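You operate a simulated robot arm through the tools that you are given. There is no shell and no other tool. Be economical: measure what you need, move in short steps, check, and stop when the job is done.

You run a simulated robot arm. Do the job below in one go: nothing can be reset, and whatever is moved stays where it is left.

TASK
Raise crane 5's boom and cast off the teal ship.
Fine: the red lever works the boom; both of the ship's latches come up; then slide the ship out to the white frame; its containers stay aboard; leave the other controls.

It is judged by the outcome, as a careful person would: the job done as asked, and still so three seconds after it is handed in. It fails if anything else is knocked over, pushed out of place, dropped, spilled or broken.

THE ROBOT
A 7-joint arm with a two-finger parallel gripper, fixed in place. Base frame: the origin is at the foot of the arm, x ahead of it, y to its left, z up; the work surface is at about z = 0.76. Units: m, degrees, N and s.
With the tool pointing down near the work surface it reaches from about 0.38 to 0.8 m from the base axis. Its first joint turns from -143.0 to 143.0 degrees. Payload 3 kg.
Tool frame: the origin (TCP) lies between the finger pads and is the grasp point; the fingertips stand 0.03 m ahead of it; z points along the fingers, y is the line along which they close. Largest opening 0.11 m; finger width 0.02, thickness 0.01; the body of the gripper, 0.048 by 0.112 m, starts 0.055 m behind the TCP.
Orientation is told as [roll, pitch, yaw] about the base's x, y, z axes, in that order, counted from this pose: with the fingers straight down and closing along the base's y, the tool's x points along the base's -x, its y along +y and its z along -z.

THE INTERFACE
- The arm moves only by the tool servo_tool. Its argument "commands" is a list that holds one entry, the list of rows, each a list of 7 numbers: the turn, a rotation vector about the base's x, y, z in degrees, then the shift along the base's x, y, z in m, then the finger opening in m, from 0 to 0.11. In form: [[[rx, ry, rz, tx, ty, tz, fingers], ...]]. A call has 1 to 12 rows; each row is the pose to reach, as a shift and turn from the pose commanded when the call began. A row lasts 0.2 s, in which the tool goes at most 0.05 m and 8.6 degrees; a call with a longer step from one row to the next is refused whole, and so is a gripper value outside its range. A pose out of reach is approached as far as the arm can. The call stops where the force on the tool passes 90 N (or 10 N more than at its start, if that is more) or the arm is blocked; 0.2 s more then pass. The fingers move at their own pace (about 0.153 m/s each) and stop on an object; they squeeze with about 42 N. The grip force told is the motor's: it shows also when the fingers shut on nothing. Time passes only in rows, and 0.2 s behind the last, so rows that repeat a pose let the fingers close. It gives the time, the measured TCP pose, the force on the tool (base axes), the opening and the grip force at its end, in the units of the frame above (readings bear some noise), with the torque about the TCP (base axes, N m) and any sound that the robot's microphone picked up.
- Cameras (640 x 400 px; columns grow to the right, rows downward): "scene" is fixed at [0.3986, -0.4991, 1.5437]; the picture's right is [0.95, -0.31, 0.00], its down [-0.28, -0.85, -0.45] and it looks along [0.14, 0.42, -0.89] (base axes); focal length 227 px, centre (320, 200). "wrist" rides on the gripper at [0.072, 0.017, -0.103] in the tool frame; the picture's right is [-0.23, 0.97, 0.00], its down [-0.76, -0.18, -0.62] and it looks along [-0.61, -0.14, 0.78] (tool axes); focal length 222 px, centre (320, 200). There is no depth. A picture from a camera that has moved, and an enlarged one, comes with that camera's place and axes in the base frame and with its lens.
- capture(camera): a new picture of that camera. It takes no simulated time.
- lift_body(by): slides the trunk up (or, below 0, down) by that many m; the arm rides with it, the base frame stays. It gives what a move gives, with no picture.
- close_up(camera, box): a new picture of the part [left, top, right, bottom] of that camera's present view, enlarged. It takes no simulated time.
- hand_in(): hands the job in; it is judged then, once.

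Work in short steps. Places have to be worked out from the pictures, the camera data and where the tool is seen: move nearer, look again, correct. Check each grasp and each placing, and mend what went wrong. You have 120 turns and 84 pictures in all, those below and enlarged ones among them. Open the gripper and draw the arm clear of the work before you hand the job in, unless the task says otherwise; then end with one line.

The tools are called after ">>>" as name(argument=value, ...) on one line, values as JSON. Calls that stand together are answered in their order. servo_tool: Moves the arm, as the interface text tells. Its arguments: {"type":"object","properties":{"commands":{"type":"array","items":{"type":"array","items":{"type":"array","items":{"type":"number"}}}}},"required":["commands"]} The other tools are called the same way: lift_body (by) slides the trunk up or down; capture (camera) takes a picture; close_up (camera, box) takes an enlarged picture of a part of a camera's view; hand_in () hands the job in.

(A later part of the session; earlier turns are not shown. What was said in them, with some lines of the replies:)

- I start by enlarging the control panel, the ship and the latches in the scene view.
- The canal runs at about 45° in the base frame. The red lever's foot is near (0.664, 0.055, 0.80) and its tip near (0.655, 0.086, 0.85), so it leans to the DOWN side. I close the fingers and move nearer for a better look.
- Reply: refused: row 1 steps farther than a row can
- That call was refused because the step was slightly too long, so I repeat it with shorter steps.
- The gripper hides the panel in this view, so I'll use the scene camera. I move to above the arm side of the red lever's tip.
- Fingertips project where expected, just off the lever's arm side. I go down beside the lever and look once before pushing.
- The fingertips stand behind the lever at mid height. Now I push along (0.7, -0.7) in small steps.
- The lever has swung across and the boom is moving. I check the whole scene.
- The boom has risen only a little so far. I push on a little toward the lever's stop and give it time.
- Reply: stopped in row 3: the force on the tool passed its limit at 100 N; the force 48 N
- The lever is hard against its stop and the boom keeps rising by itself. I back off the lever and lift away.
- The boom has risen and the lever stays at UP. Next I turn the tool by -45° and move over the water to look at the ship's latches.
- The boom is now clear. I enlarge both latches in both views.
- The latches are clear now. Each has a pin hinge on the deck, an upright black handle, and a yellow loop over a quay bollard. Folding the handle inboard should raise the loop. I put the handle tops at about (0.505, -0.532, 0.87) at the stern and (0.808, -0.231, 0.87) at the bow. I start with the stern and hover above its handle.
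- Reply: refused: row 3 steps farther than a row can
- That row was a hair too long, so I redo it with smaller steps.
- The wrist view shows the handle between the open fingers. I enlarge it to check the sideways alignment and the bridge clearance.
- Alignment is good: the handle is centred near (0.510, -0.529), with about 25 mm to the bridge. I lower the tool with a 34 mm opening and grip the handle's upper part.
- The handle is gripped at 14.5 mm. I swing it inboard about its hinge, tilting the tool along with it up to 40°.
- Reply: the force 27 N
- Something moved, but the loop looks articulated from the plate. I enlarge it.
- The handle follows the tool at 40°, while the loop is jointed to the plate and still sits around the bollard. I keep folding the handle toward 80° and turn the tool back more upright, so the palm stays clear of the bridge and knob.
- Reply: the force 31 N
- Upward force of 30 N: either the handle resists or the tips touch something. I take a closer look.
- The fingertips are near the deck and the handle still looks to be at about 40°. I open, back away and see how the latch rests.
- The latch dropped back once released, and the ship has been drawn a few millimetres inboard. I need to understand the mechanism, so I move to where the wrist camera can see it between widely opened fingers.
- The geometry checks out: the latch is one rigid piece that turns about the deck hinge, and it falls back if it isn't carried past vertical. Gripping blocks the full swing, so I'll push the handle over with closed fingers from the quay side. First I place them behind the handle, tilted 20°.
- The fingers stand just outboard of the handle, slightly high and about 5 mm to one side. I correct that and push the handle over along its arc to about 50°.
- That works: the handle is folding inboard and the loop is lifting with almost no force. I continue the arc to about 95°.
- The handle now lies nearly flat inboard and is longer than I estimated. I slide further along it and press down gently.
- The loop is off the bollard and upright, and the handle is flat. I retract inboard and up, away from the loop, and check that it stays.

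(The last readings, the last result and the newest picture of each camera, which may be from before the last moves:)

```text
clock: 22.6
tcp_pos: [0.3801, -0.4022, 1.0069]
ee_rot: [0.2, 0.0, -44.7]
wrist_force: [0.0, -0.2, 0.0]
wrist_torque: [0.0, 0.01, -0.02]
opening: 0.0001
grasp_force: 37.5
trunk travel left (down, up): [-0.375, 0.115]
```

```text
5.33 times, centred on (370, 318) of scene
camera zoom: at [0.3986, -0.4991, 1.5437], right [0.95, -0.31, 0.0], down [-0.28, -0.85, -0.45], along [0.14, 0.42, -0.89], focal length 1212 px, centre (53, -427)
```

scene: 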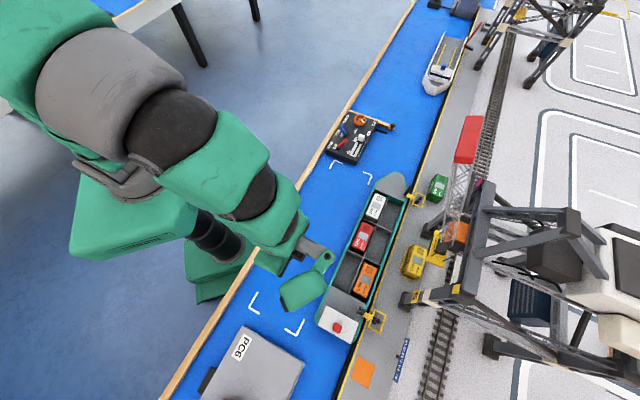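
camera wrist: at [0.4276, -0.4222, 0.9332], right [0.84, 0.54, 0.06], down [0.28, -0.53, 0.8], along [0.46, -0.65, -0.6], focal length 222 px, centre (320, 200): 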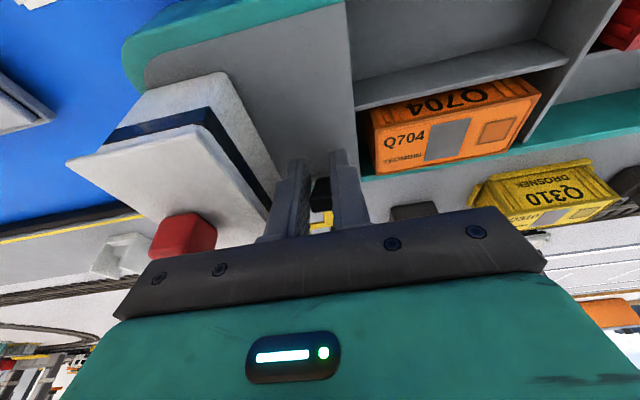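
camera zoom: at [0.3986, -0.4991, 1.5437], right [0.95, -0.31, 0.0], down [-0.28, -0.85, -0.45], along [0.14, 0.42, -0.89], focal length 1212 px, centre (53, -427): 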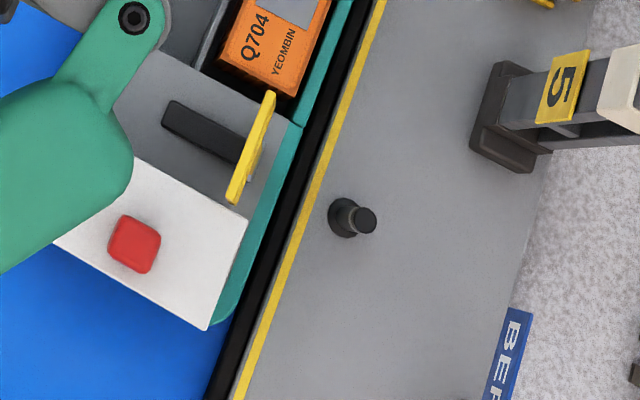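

The stern latch stays up. I move along the ship to the bow latch at a safe height.

>>> servo_tool(commands=[[[0, 0, 0, 0.03, 0.03, 0.01, 0], [0, 0, 0, 0.065, 0.06, 0.02, 0], [0, 0, 0, 0.1, 0.09, 0.02, 0], [0, 0, 0, 0.135, 0.115, 0.02, 0], [0, 0, 0, 0.17, 0.14, 0.02, 0], [0, 0, 0, 0.21, 0.16, 0.02, 0], [0, 0, 0, 0.25, 0.18, 0.02, 0], [0, 0, 0, 0.29, 0.2, 0.02, 0], [0, 0, 0, 0.33, 0.215, 0.01, 0], [0, 0, 0, 0.36, 0.215, -0.01, 0.05], [0, 0, 0, 0.38, 0.215, -0.03, 0.08]]])

>>> capture(camera="scene")

>>> capture(camera="wrist")

```text
clock: 25.0
tcp_pos: [0.7585, -0.1885, 0.9749]
ee_rot: [0.2, -0.1, -44.6]
wrist_force: [-0.6, 0.3, 1.0]
wrist_torque: [0.01, -0.01, -0.01]
opening: 0.0798
grasp_force: 0.1
trunk travel left (down, up): [-0.375, 0.115]
```

```text
39 pictures are left
```

scene: 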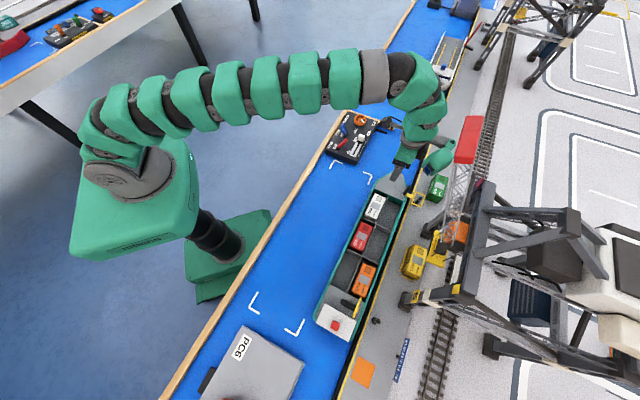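

```text
38 pictures are left
camera wrist: at [0.7197, -0.1256, 1.0802], right [0.85, 0.53, 0.0], down [0.41, -0.66, 0.62], along [0.33, -0.53, -0.78], focal length 222 px, centre (320, 200)
```

wrist: 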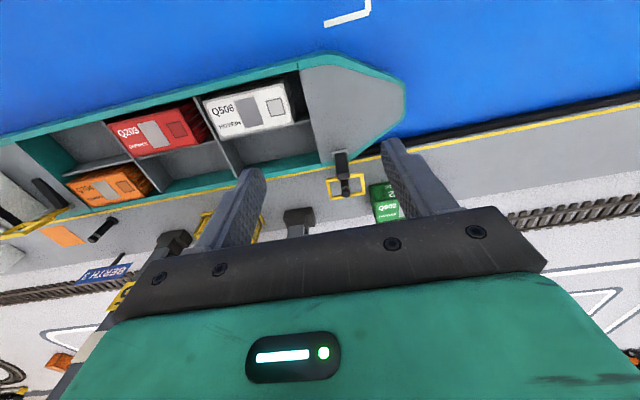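

The boom stands at s≈0.2, well clear of the bow. I enlarge the bow latch to locate it precisely.

>>> close_up(camera="wrist", box=[290, 125, 400, 215])

```text
4.44 times, centred on (345, 170) of wrist
camera zoom: at [0.7197, -0.1256, 1.0802], right [0.85, 0.53, 0.0], down [0.41, -0.66, 0.62], along [0.33, -0.53, -0.78], focal length 987 px, centre (209, 333)
```

zoom: 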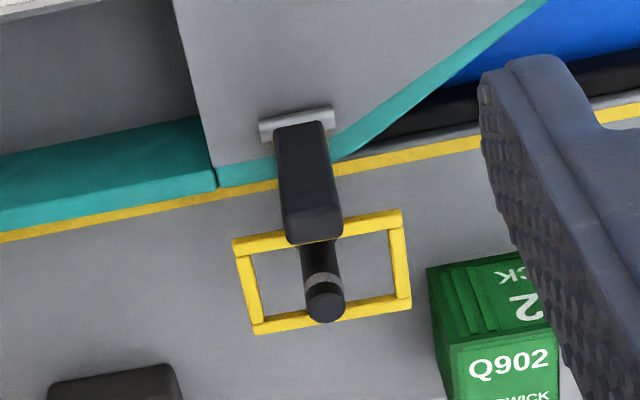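

Bow hinge is at about w=0.727, s=0.415 (x≈0.808, y≈-0.221). I repeat the method: close, tilt 20°, and come down outboard of the handle.

>>> servo_tool(commands=[[[-5.6, -5.6, 0, 0.015, -0.012, 0, 0.03], [-11, -11, 0, 0.035, -0.03, -0.01, 0.0], [-14.1, -14.1, 0, 0.0575, -0.049, -0.025, 0.0], [-14.1, -14.1, 0, 0.0575, -0.049, -0.05, 0.0], [-14.1, -14.1, 0, 0.0575, -0.049, -0.08, 0.0], [-14.1, -14.1, 0, 0.0575, -0.049, -0.091, 0.0]]])

>>> close_up(camera="wrist", box=[240, 100, 400, 200])

```text
clock: 26.4
tcp_pos: [0.8168, -0.2363, 0.8847]
ee_rot: [0.1, -19.9, -44.6]
wrist_force: [0.1, 0.1, -0.1]
wrist_torque: [0.02, -0.04, 0.01]
opening: 0.0
grasp_force: 37.7
trunk travel left (down, up): [-0.375, 0.115]
```

```text
4.00 times, centred on (320, 150) of wrist
camera zoom: at [0.7553, -0.1523, 0.9579], right [0.84, 0.54, 0.08], down [0.23, -0.48, 0.85], along [0.5, -0.69, -0.53], focal length 888 px, centre (320, 400)
```

zoom: 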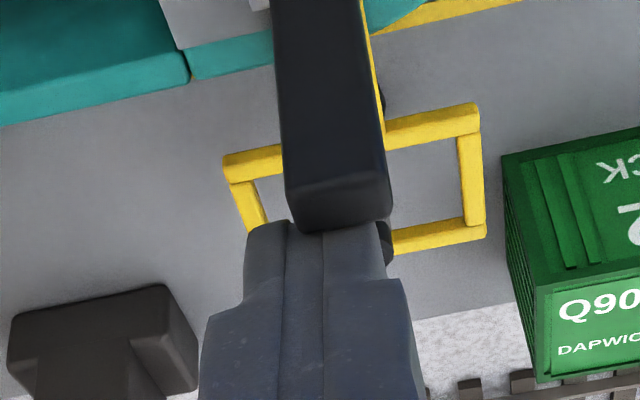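

The fingers are right behind the bow handle. I push along the same arc to about 80°.

>>> servo_tool(commands=[[[0, 0, 0, -0.0054, 0.0094, 0.002, 0], [0, 0, 0, -0.0088, 0.0128, 0.003, 0], [0, 0, 0, -0.0123, 0.0163, 0.003, 0], [0, 0, 0, -0.0157, 0.0197, 0.0023, 0], [0, 0, 0, -0.019, 0.023, 0.0007, 0], [0, 0, 0, -0.022, 0.026, -0.0016, 0], [0, 0, 0, -0.0248, 0.0288, -0.0047, 0], [0, 0, 0, -0.0271, 0.0311, -0.0083, 0], [0, 0, 0, -0.0289, 0.0329, -0.0125, 0]]])

>>> close_up(camera="wrist", box=[240, 100, 400, 200])

```text
clock: 28.4
tcp_pos: [0.7885, -0.2033, 0.8713]
ee_rot: [0.2, -20.1, -44.6]
wrist_force: [-0.1, -0.1, 0.3]
wrist_torque: [0.03, 0.02, -0.01]
opening: 0.0001
grasp_force: 37.6
trunk travel left (down, up): [-0.375, 0.115]
```

```text
4.00 times, centred on (320, 150) of wrist
camera zoom: at [0.7267, -0.1194, 0.9459], right [0.84, 0.54, 0.08], down [0.23, -0.48, 0.85], along [0.5, -0.69, -0.53], focal length 888 px, centre (320, 400)
```

zoom: 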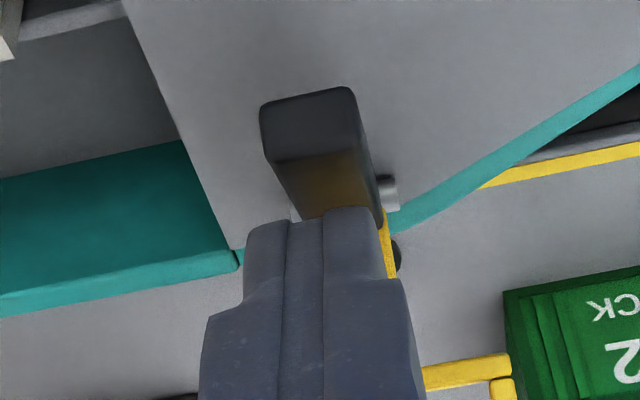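

It's folding well. I continue to flat, then slide inboard and press down.

>>> servo_tool(commands=[[[0, 0, 0, -0.0013, 0.0013, -0.0046, 0], [0, 0, 0, -0.0017, 0.0017, -0.007, 0], [0, 0, 0, -0.007, 0.007, -0.007, 0], [0, 0, 0, -0.011, 0.011, -0.01, 0], [0, 0, 0, -0.012, 0.012, -0.014, 0], [0, 0, 0, -0.012, 0.012, -0.017, 0]]])

>>> close_up(camera="wrist", box=[240, 100, 400, 200])

```text
clock: 29.8
tcp_pos: [0.7766, -0.1915, 0.8544]
ee_rot: [0.1, -20.1, -44.7]
wrist_force: [0.8, -0.1, 0.5]
wrist_torque: [-0.02, 0.0, 0.0]
opening: 0.0001
grasp_force: 37.9
trunk travel left (down, up): [-0.375, 0.115]
```

```text
4.00 times, centred on (320, 150) of wrist
camera zoom: at [0.7145, -0.1071, 0.9288], right [0.84, 0.54, 0.08], down [0.23, -0.48, 0.85], along [0.5, -0.69, -0.53], focal length 888 px, centre (320, 400)
```

zoom: 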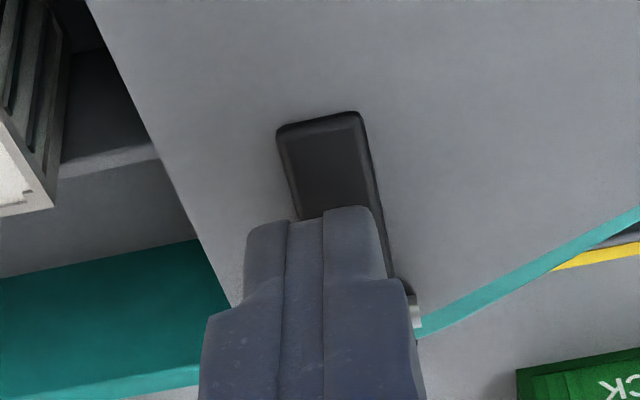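

The bow handle is flat. I retract inboard and up, then check both latches and the whole scene.

>>> servo_tool(commands=[[[0, 0, 0, -0.012, 0.012, 0.015, 0], [0, 0, 0, -0.03, 0.03, 0.035, 0], [0, 0, 0, -0.05, 0.05, 0.06, 0], [5, 5, 0, -0.075, 0.07, 0.085, 0], [10, 10, 0, -0.11, 0.07, 0.12, 0], [14.1, 14.1, 0, -0.15, 0.07, 0.14, 0], [14.1, 14.1, 0, -0.19, 0.06, 0.15, 0], [14.1, 14.1, 0, -0.23, 0.05, 0.15, 0], [14.1, 14.1, 0, -0.27, 0.03, 0.15, 0], [14.1, 14.1, 0, -0.3, 0.0, 0.15, 0], [14.1, 14.1, 0, -0.32, -0.03, 0.15, 0]]])

>>> capture(camera="scene")

>>> close_up(camera="scene", box=[310, 160, 420, 250])

>>> capture(camera="wrist")

```text
clock: 32.2
tcp_pos: [0.4558, -0.2227, 1.0063]
ee_rot: [0.3, -0.1, -44.6]
wrist_force: [-0.2, 0.0, 0.6]
wrist_torque: [-0.06, 0.01, 0.02]
opening: 0.0
grasp_force: 37.8
trunk travel left (down, up): [-0.375, 0.115]
```

```text
33 pictures are left
```

scene: 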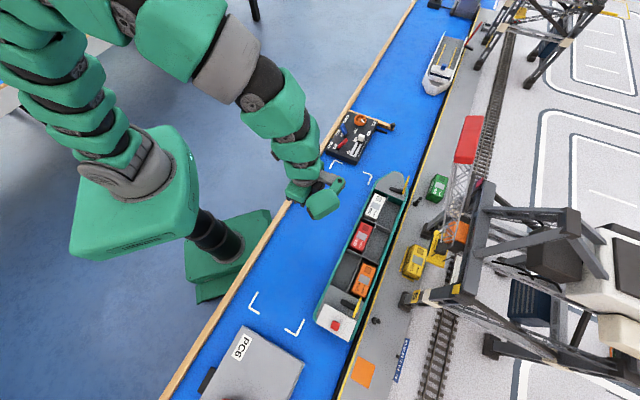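

```text
4.44 times, centred on (365, 205) of scene
camera zoom: at [0.3986, -0.4991, 1.5437], right [0.95, -0.31, 0.0], down [-0.28, -0.85, -0.45], along [0.14, 0.42, -0.89], focal length 1010 px, centre (120, 178)
```

zoom: 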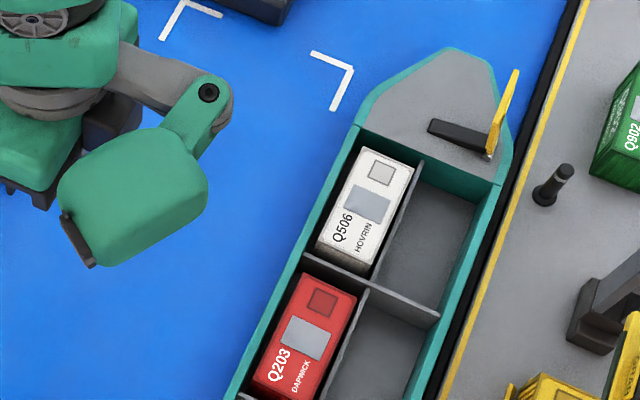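

```text
31 pictures are left
camera wrist: at [0.4164, -0.1596, 1.1103], right [0.85, 0.53, 0.01], down [0.41, -0.66, 0.62], along [0.34, -0.53, -0.78], focal length 222 px, centre (320, 200)
```

wrist: 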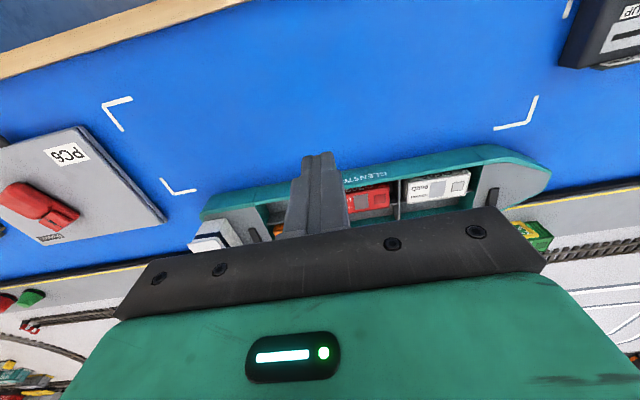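

Both latches are up. The frame spans w 0.43–0.60, s -0.155–0.475. The ship's centre is near w 0.68, s 0.198, so it must move about -0.165 in w and -0.04 in s. The transverse divider between the two empty starboard cells (w≈0.70, s≈0.25) looks like a good grip. I move nearer to see it.

>>> servo_tool(commands=[[[0, 0, 0, 0.04, -0.01, 0, 0.03], [0, 0, 0, 0.08, -0.02, 0, 0.06], [0, 0, 0, 0.12, -0.03, -0.01, 0.08], [0, 0, 0, 0.156, -0.042, -0.03, 0.1]]])

>>> capture(camera="wrist")

>>> capture(camera="scene")

```text
clock: 33.2
tcp_pos: [0.6124, -0.2637, 0.9751]
ee_rot: [0.2, -0.1, -44.6]
wrist_force: [0.3, -0.9, -0.3]
wrist_torque: [-0.02, -0.02, 0.0]
opening: 0.0997
grasp_force: 0.0
trunk travel left (down, up): [-0.375, 0.115]
```

```text
30 pictures are left
camera wrist: at [0.5722, -0.2008, 1.0798], right [0.85, 0.53, 0.0], down [0.41, -0.66, 0.62], along [0.33, -0.53, -0.78], focal length 222 px, centre (320, 200)
```

wrist: 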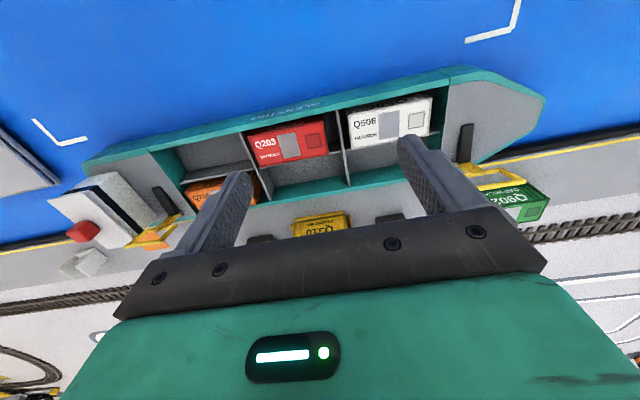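

```text
29 pictures are left
```

scene: 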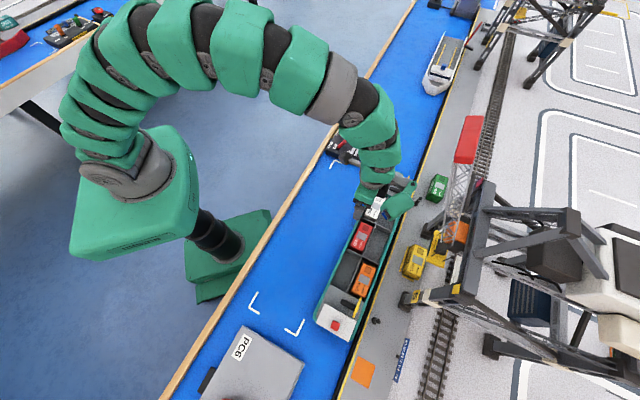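

The divider wall is at s≈0.262, w 0.667–0.728. I tilt 20° to keep the wrist clear of the boom and hover over the wall with a 50 mm opening.

>>> servo_tool(commands=[[[-5.6, -5.6, 0, 0.015, -0.01, 0, 0.08], [-11, -11, 0, 0.035, -0.022, -0.015, 0.06], [-14.1, -14.1, 0, 0.0606, -0.0387, -0.03, 0.05], [-14.1, -14.1, 0, 0.0606, -0.0387, -0.06, 0.05], [-14.1, -14.1, 0, 0.0606, -0.0387, -0.075, 0.05]]])

>>> close_up(camera="wrist", box=[220, 60, 420, 200])

>>> close_up(camera="scene", box=[340, 100, 500, 260])

```text
clock: 34.4
tcp_pos: [0.6723, -0.3023, 0.9]
ee_rot: [0.3, -20.1, -44.8]
wrist_force: [-0.2, -0.1, -0.3]
wrist_torque: [-0.02, 0.04, 0.0]
opening: 0.0502
grasp_force: 0.1
trunk travel left (down, up): [-0.375, 0.115]
```

```text
2.86 times, centred on (320, 130) of wrist
camera zoom: at [0.6115, -0.2181, 0.9733], right [0.84, 0.54, 0.08], down [0.23, -0.48, 0.85], along [0.5, -0.69, -0.53], focal length 635 px, centre (320, 400)
```

zoom: 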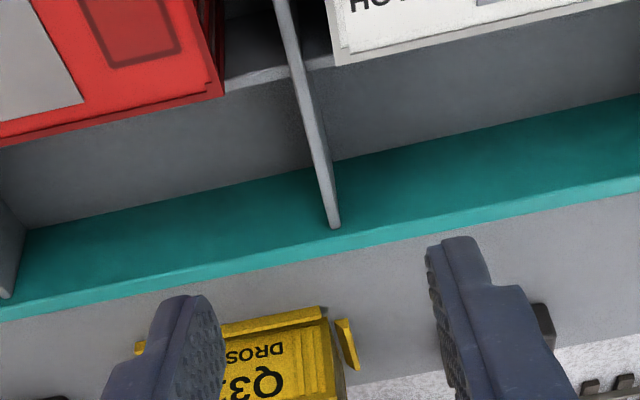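

```text
2.50 times, centred on (420, 180) of scene
camera zoom: at [0.3986, -0.4991, 1.5437], right [0.95, -0.31, 0.0], down [-0.28, -0.85, -0.45], along [0.14, 0.42, -0.89], focal length 568 px, centre (70, 250)
```

zoom: 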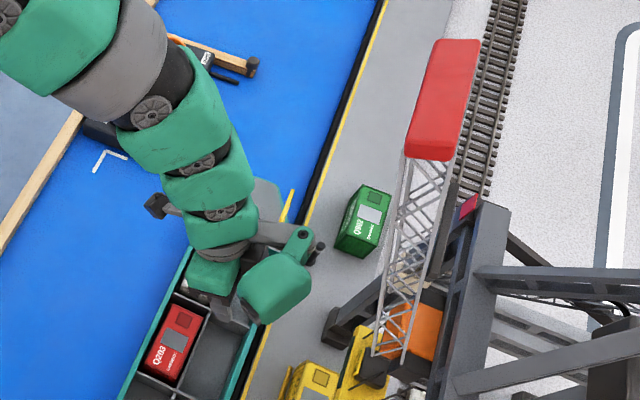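

Boom clearance is good, and the wall is at s≈0.265, aligned with the fingers. I lower over it and close.

>>> servo_tool(commands=[[[0, 0, 0, 0.002, 0.002, -0.03, 0.05], [0, 0, 0, 0.002, 0.002, -0.055, 0.05], [0, 0, 0, 0.002, 0.002, -0.072, 0.05], [0, 0, 0, 0.002, 0.002, -0.072, 0.0], [0, 0, 0, 0.002, 0.002, -0.072, 0.0], [0, 0, 0, 0.002, 0.002, -0.072, 0.0]]])

>>> close_up(camera="wrist", box=[220, 60, 420, 200])

```text
clock: 35.8
tcp_pos: [0.6749, -0.3017, 0.8282]
ee_rot: [0.3, -20.0, -44.6]
wrist_force: [0.4, -1.0, -0.3]
wrist_torque: [-0.13, -0.25, -0.91]
opening: 0.0038
grasp_force: 42.0
trunk travel left (down, up): [-0.375, 0.115]
```

```text
2.86 times, centred on (320, 130) of wrist
camera zoom: at [0.614, -0.2168, 0.902], right [0.84, 0.54, 0.08], down [0.23, -0.48, 0.85], along [0.5, -0.69, -0.53], focal length 635 px, centre (320, 400)
```

zoom: 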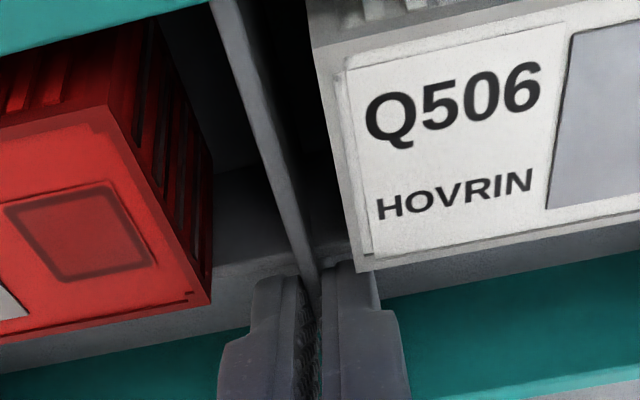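

The wall is gripped (3.8 mm). I pull gently inboard 3 cm and watch force and motion.

>>> servo_tool(commands=[[[0, 0, 0, -0.003, 0.003, 0, 0], [0, 0, 0, -0.007, 0.007, 0, 0], [0, 0, 0, -0.011, 0.011, 0, 0], [0, 0, 0, -0.015, 0.015, 0, 0], [0, 0, 0, -0.019, 0.019, 0, 0], [0, 0, 0, -0.022, 0.022, 0, 0]]])

>>> capture(camera="scene")

```text
clock: 37.2
tcp_pos: [0.6529, -0.279, 0.8296]
ee_rot: [0.1, -19.9, -44.7]
wrist_force: [4.0, -3.6, 2.8]
wrist_torque: [-0.13, -0.06, 0.34]
opening: 0.0037
grasp_force: 41.9
trunk travel left (down, up): [-0.375, 0.115]
```

```text
25 pictures are left
```

scene: 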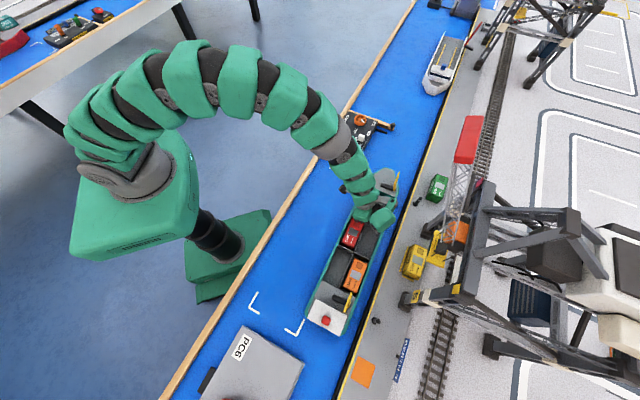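

The ship follows with only about 5 N and no visible turning. I continue diagonally: about 9 cm inboard and 2.5 cm aft.

>>> servo_tool(commands=[[[0, 0, 0, -0.004, 0.0023, 0, 0], [0, 0, 0, -0.011, 0.0062, 0, 0], [0, 0, 0, -0.018, 0.0102, 0, 0], [0, 0, 0, -0.025, 0.0141, 0, 0], [0, 0, 0, -0.032, 0.0181, 0, 0], [0, 0, 0, -0.039, 0.0221, 0, 0], [0, 0, 0, -0.047, 0.0266, 0, 0], [0, 0, 0, -0.055, 0.0311, 0, 0], [0, 0, 0, -0.063, 0.0356, 0, 0], [0, 0, 0, -0.07, 0.0396, 0, 0], [0, 0, 0, -0.077, 0.0436, 0, 0], [0, 0, 0, -0.0813, 0.046, 0, 0]]])

>>> capture(camera="scene")

>>> close_up(camera="scene", box=[230, 240, 380, 350])

```text
clock: 39.8
tcp_pos: [0.5713, -0.2331, 0.8275]
ee_rot: [0.1, -20.0, -44.6]
wrist_force: [5.4, -0.3, 8.4]
wrist_torque: [-0.8, -0.83, 0.61]
opening: 0.0037
grasp_force: 41.8
trunk travel left (down, up): [-0.375, 0.115]
```

```text
24 pictures are left
```

scene: 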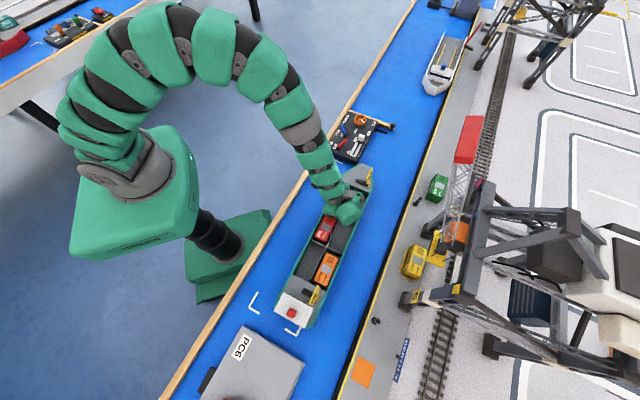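

```text
3.64 times, centred on (305, 295) of scene
camera zoom: at [0.3986, -0.4991, 1.5437], right [0.95, -0.31, 0.0], down [-0.28, -0.85, -0.45], along [0.14, 0.42, -0.89], focal length 826 px, centre (374, -146)
```

zoom: 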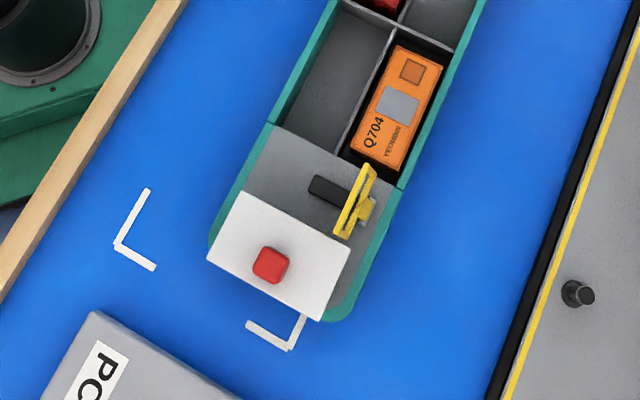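

The ship has turned about 2°, with the stern lagging. It still needs about 5 cm inboard, 2 cm aft and a small clockwise turn.

>>> servo_tool(commands=[[[0, 0, -0.3, -0.005, 0.0021, 0, 0], [0, 0, -0.8, -0.012, 0.005, 0, 0], [0, 0, -1.3, -0.019, 0.008, 0, 0], [0, 0, -1.8, -0.026, 0.0109, 0, 0], [0, 0, -2.3, -0.033, 0.0139, 0, 0], [0, 0, -2.8, -0.04, 0.0168, 0, 0], [0, 0, -3, -0.046, 0.0193, 0, 0], [0, 0, -3, -0.0488, 0.0205, 0, 0], [0, 0, -3, -0.0488, 0.0205, 0, 0]]])

>>> capture(camera="scene")

>>> close_up(camera="scene", box=[230, 240, 380, 350])

>>> close_up(camera="scene", box=[300, 140, 410, 230])

```text
clock: 41.8
tcp_pos: [0.5221, -0.2128, 0.8273]
ee_rot: [0.3, -20.1, -47.6]
wrist_force: [5.1, -2.9, 3.6]
wrist_torque: [-0.39, -0.26, 0.85]
opening: 0.0038
grasp_force: 41.8
trunk travel left (down, up): [-0.375, 0.115]
```

```text
22 pictures are left
```

scene: 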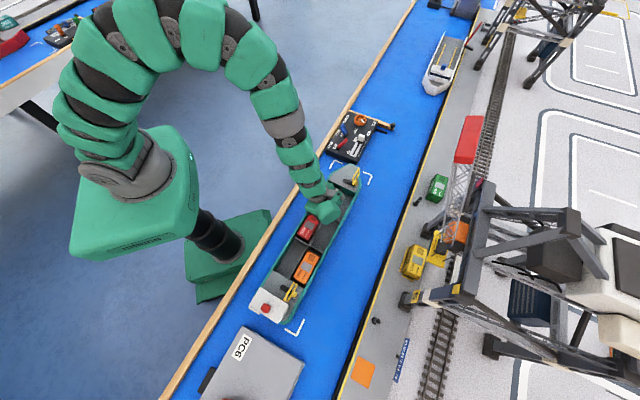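

```text
3.64 times, centred on (305, 295) of scene
camera zoom: at [0.3986, -0.4991, 1.5437], right [0.95, -0.31, 0.0], down [-0.28, -0.85, -0.45], along [0.14, 0.42, -0.89], focal length 826 px, centre (374, -146)
```

zoom: 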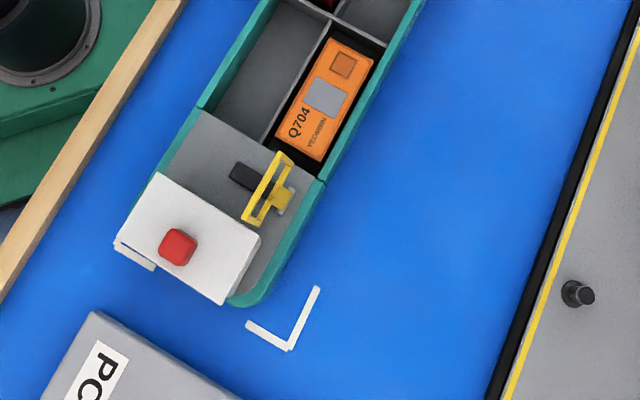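

```text
4.44 times, centred on (355, 185) of scene
camera zoom: at [0.3986, -0.4991, 1.5437], right [0.95, -0.31, 0.0], down [-0.28, -0.85, -0.45], along [0.14, 0.42, -0.89], focal length 1010 px, centre (164, 267)
```

zoom: 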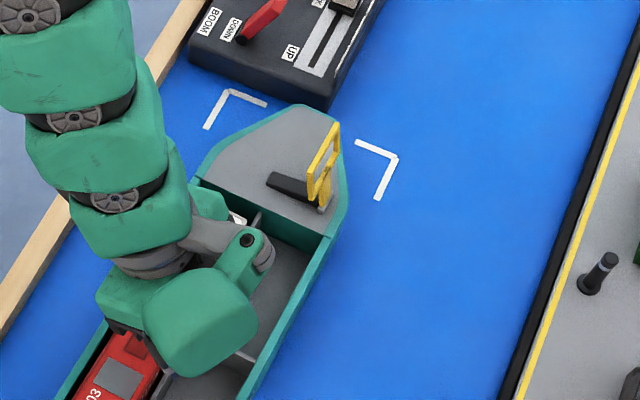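

The ship is centred across the frame with its yaw about zero. It sits about 7 mm too far aft, so I nudge it forward.

>>> servo_tool(commands=[[[0, 0, 0, 0.002, 0.002, 0, 0], [0, 0, 0, 0.005, 0.005, 0, 0], [0, 0, 0, 0.0055, 0.0055, 0, 0], [0, 0, 0, 0.0055, 0.0055, 0, 0]]])

>>> close_up(camera="wrist", box=[160, 40, 480, 240])

```text
clock: 42.8
tcp_pos: [0.5266, -0.2077, 0.8282]
ee_rot: [0.2, -19.9, -47.7]
wrist_force: [-7.3, -2.2, 4.2]
wrist_torque: [0.6, 0.91, 0.48]
opening: 0.0039
grasp_force: 41.6
trunk travel left (down, up): [-0.375, 0.115]
```

```text
2.00 times, centred on (320, 140) of wrist
camera zoom: at [0.4701, -0.1191, 0.902], right [0.86, 0.5, 0.08], down [0.21, -0.49, 0.85], along [0.46, -0.71, -0.53], focal length 444 px, centre (320, 320)
```

zoom: 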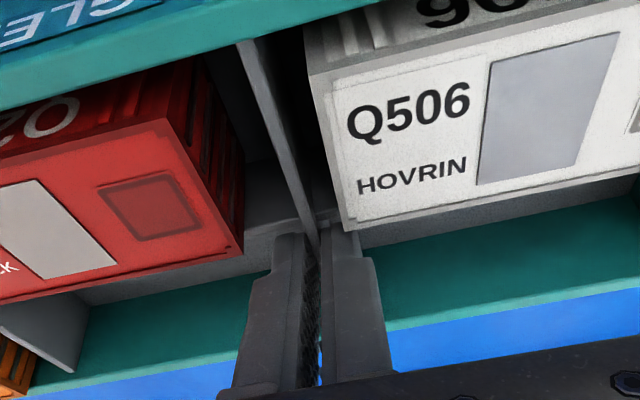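

Containers are in place. I open a little, rise along the tool axis and draw the arm well clear.

>>> servo_tool(commands=[[[0, 0, 0, 0, 0, 0, 0.03], [0, 0, 0, 0, 0, 0, 0.03], [0, 0, 0, -0.003, 0.003, 0.014, 0.03], [0, 0, 0, -0.0097, 0.0097, 0.04, 0.03], [0, 0, 0, -0.018, 0.018, 0.08, 0.03], [0, 0, 0, -0.025, 0.03, 0.12, 0.03], [0, 0, 0, -0.03, 0.05, 0.16, 0.03], [5, 5, 0, -0.035, 0.08, 0.19, 0.05], [10, 10, 0, -0.04, 0.12, 0.21, 0.08], [14, 14, 0, -0.04, 0.16, 0.23, 0.11], [14, 14, 0, -0.04, 0.2, 0.25, 0.11], [14, 14, 0, -0.04, 0.24, 0.26, 0.11]]])

>>> capture(camera="scene")

>>> close_up(camera="scene", box=[230, 240, 380, 350])

>>> close_up(camera="scene", box=[300, 140, 410, 230])

```text
clock: 45.4
tcp_pos: [0.4875, 0.0317, 1.0877]
ee_rot: [-0.8, -0.2, -47.5]
wrist_force: [-1.0, 0.4, -0.1]
wrist_torque: [0.06, -0.03, -0.01]
opening: 0.1103
grasp_force: 0.1
trunk travel left (down, up): [-0.375, 0.115]
```

```text
18 pictures are left
```

scene: 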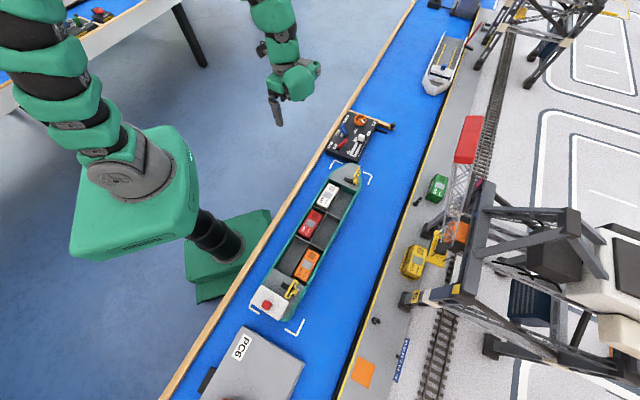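

```text
3.64 times, centred on (305, 295) of scene
camera zoom: at [0.3986, -0.4991, 1.5437], right [0.95, -0.31, 0.0], down [-0.28, -0.85, -0.45], along [0.14, 0.42, -0.89], focal length 826 px, centre (374, -146)
```

zoom: 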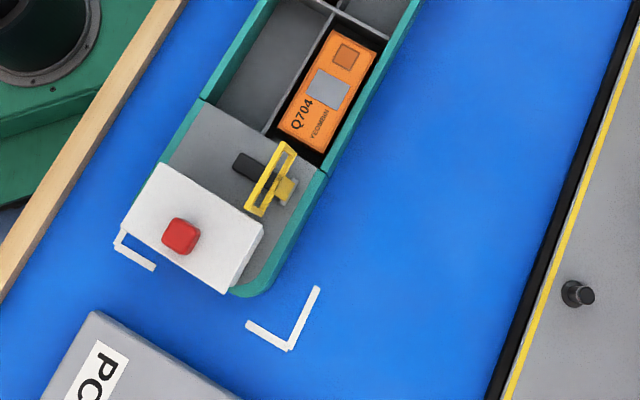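

```text
4.44 times, centred on (355, 185) of scene
camera zoom: at [0.3986, -0.4991, 1.5437], right [0.95, -0.31, 0.0], down [-0.28, -0.85, -0.45], along [0.14, 0.42, -0.89], focal length 1010 px, centre (164, 267)
```

zoom: 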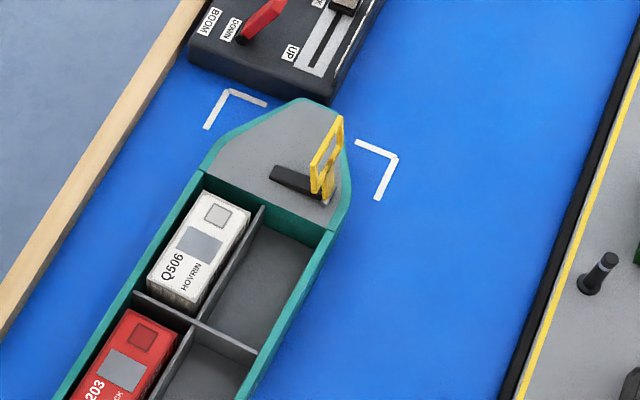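

The ship looks to be inside the frame with both latches up, all containers aboard and the boom raised. The bow margin depends on hull height, so I cross-check with the wrist camera.

>>> capture(camera="wrist")

```text
15 pictures are left
camera wrist: at [0.4522, 0.0979, 1.193], right [0.87, 0.49, -0.01], down [0.39, -0.67, 0.63], along [0.3, -0.55, -0.78], focal length 222 px, centre (320, 200)
```

wrist: 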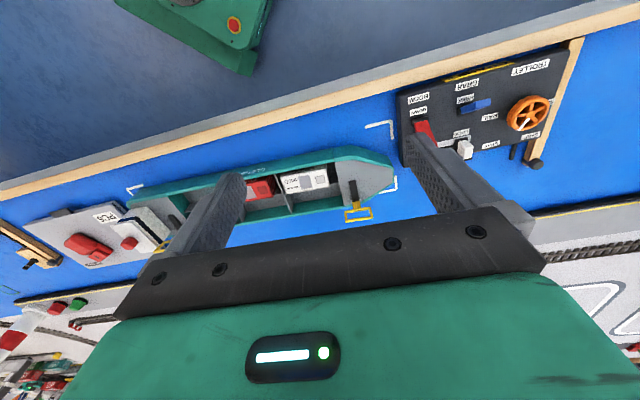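

>>> close_up(camera="wrist", box=[310, 100, 430, 220])

```text
3.33 times, centred on (370, 160) of wrist
camera zoom: at [0.4522, 0.0979, 1.193], right [0.87, 0.49, -0.01], down [0.39, -0.67, 0.63], along [0.3, -0.55, -0.78], focal length 740 px, centre (153, 333)
```

zoom: 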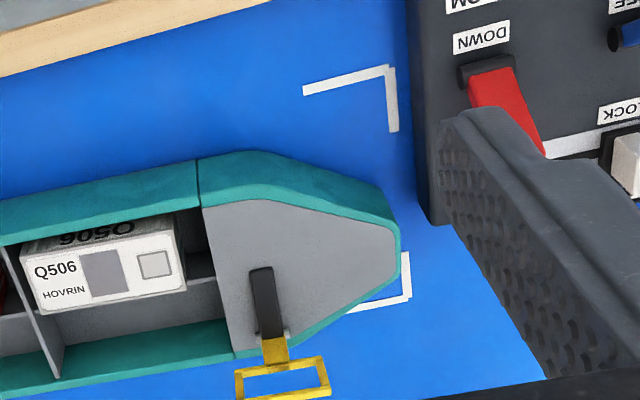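

Both views agree. The hull rim is at z≈0.82 and the ship lies inside the frame, with about 1 cm spare at the bow and more elsewhere. The latches are up, the containers are aboard, the boom is up, and the arm is clear with the gripper open. I hand in.

>>> hand_in()

```text
The job is handed in.
```

Crane 5's boom is raised, both latches are up, and the teal ship lies inside the white frame (turned about 2°, roughly 1 cm to spare at the bow) with its containers aboard; I used only the red lever.
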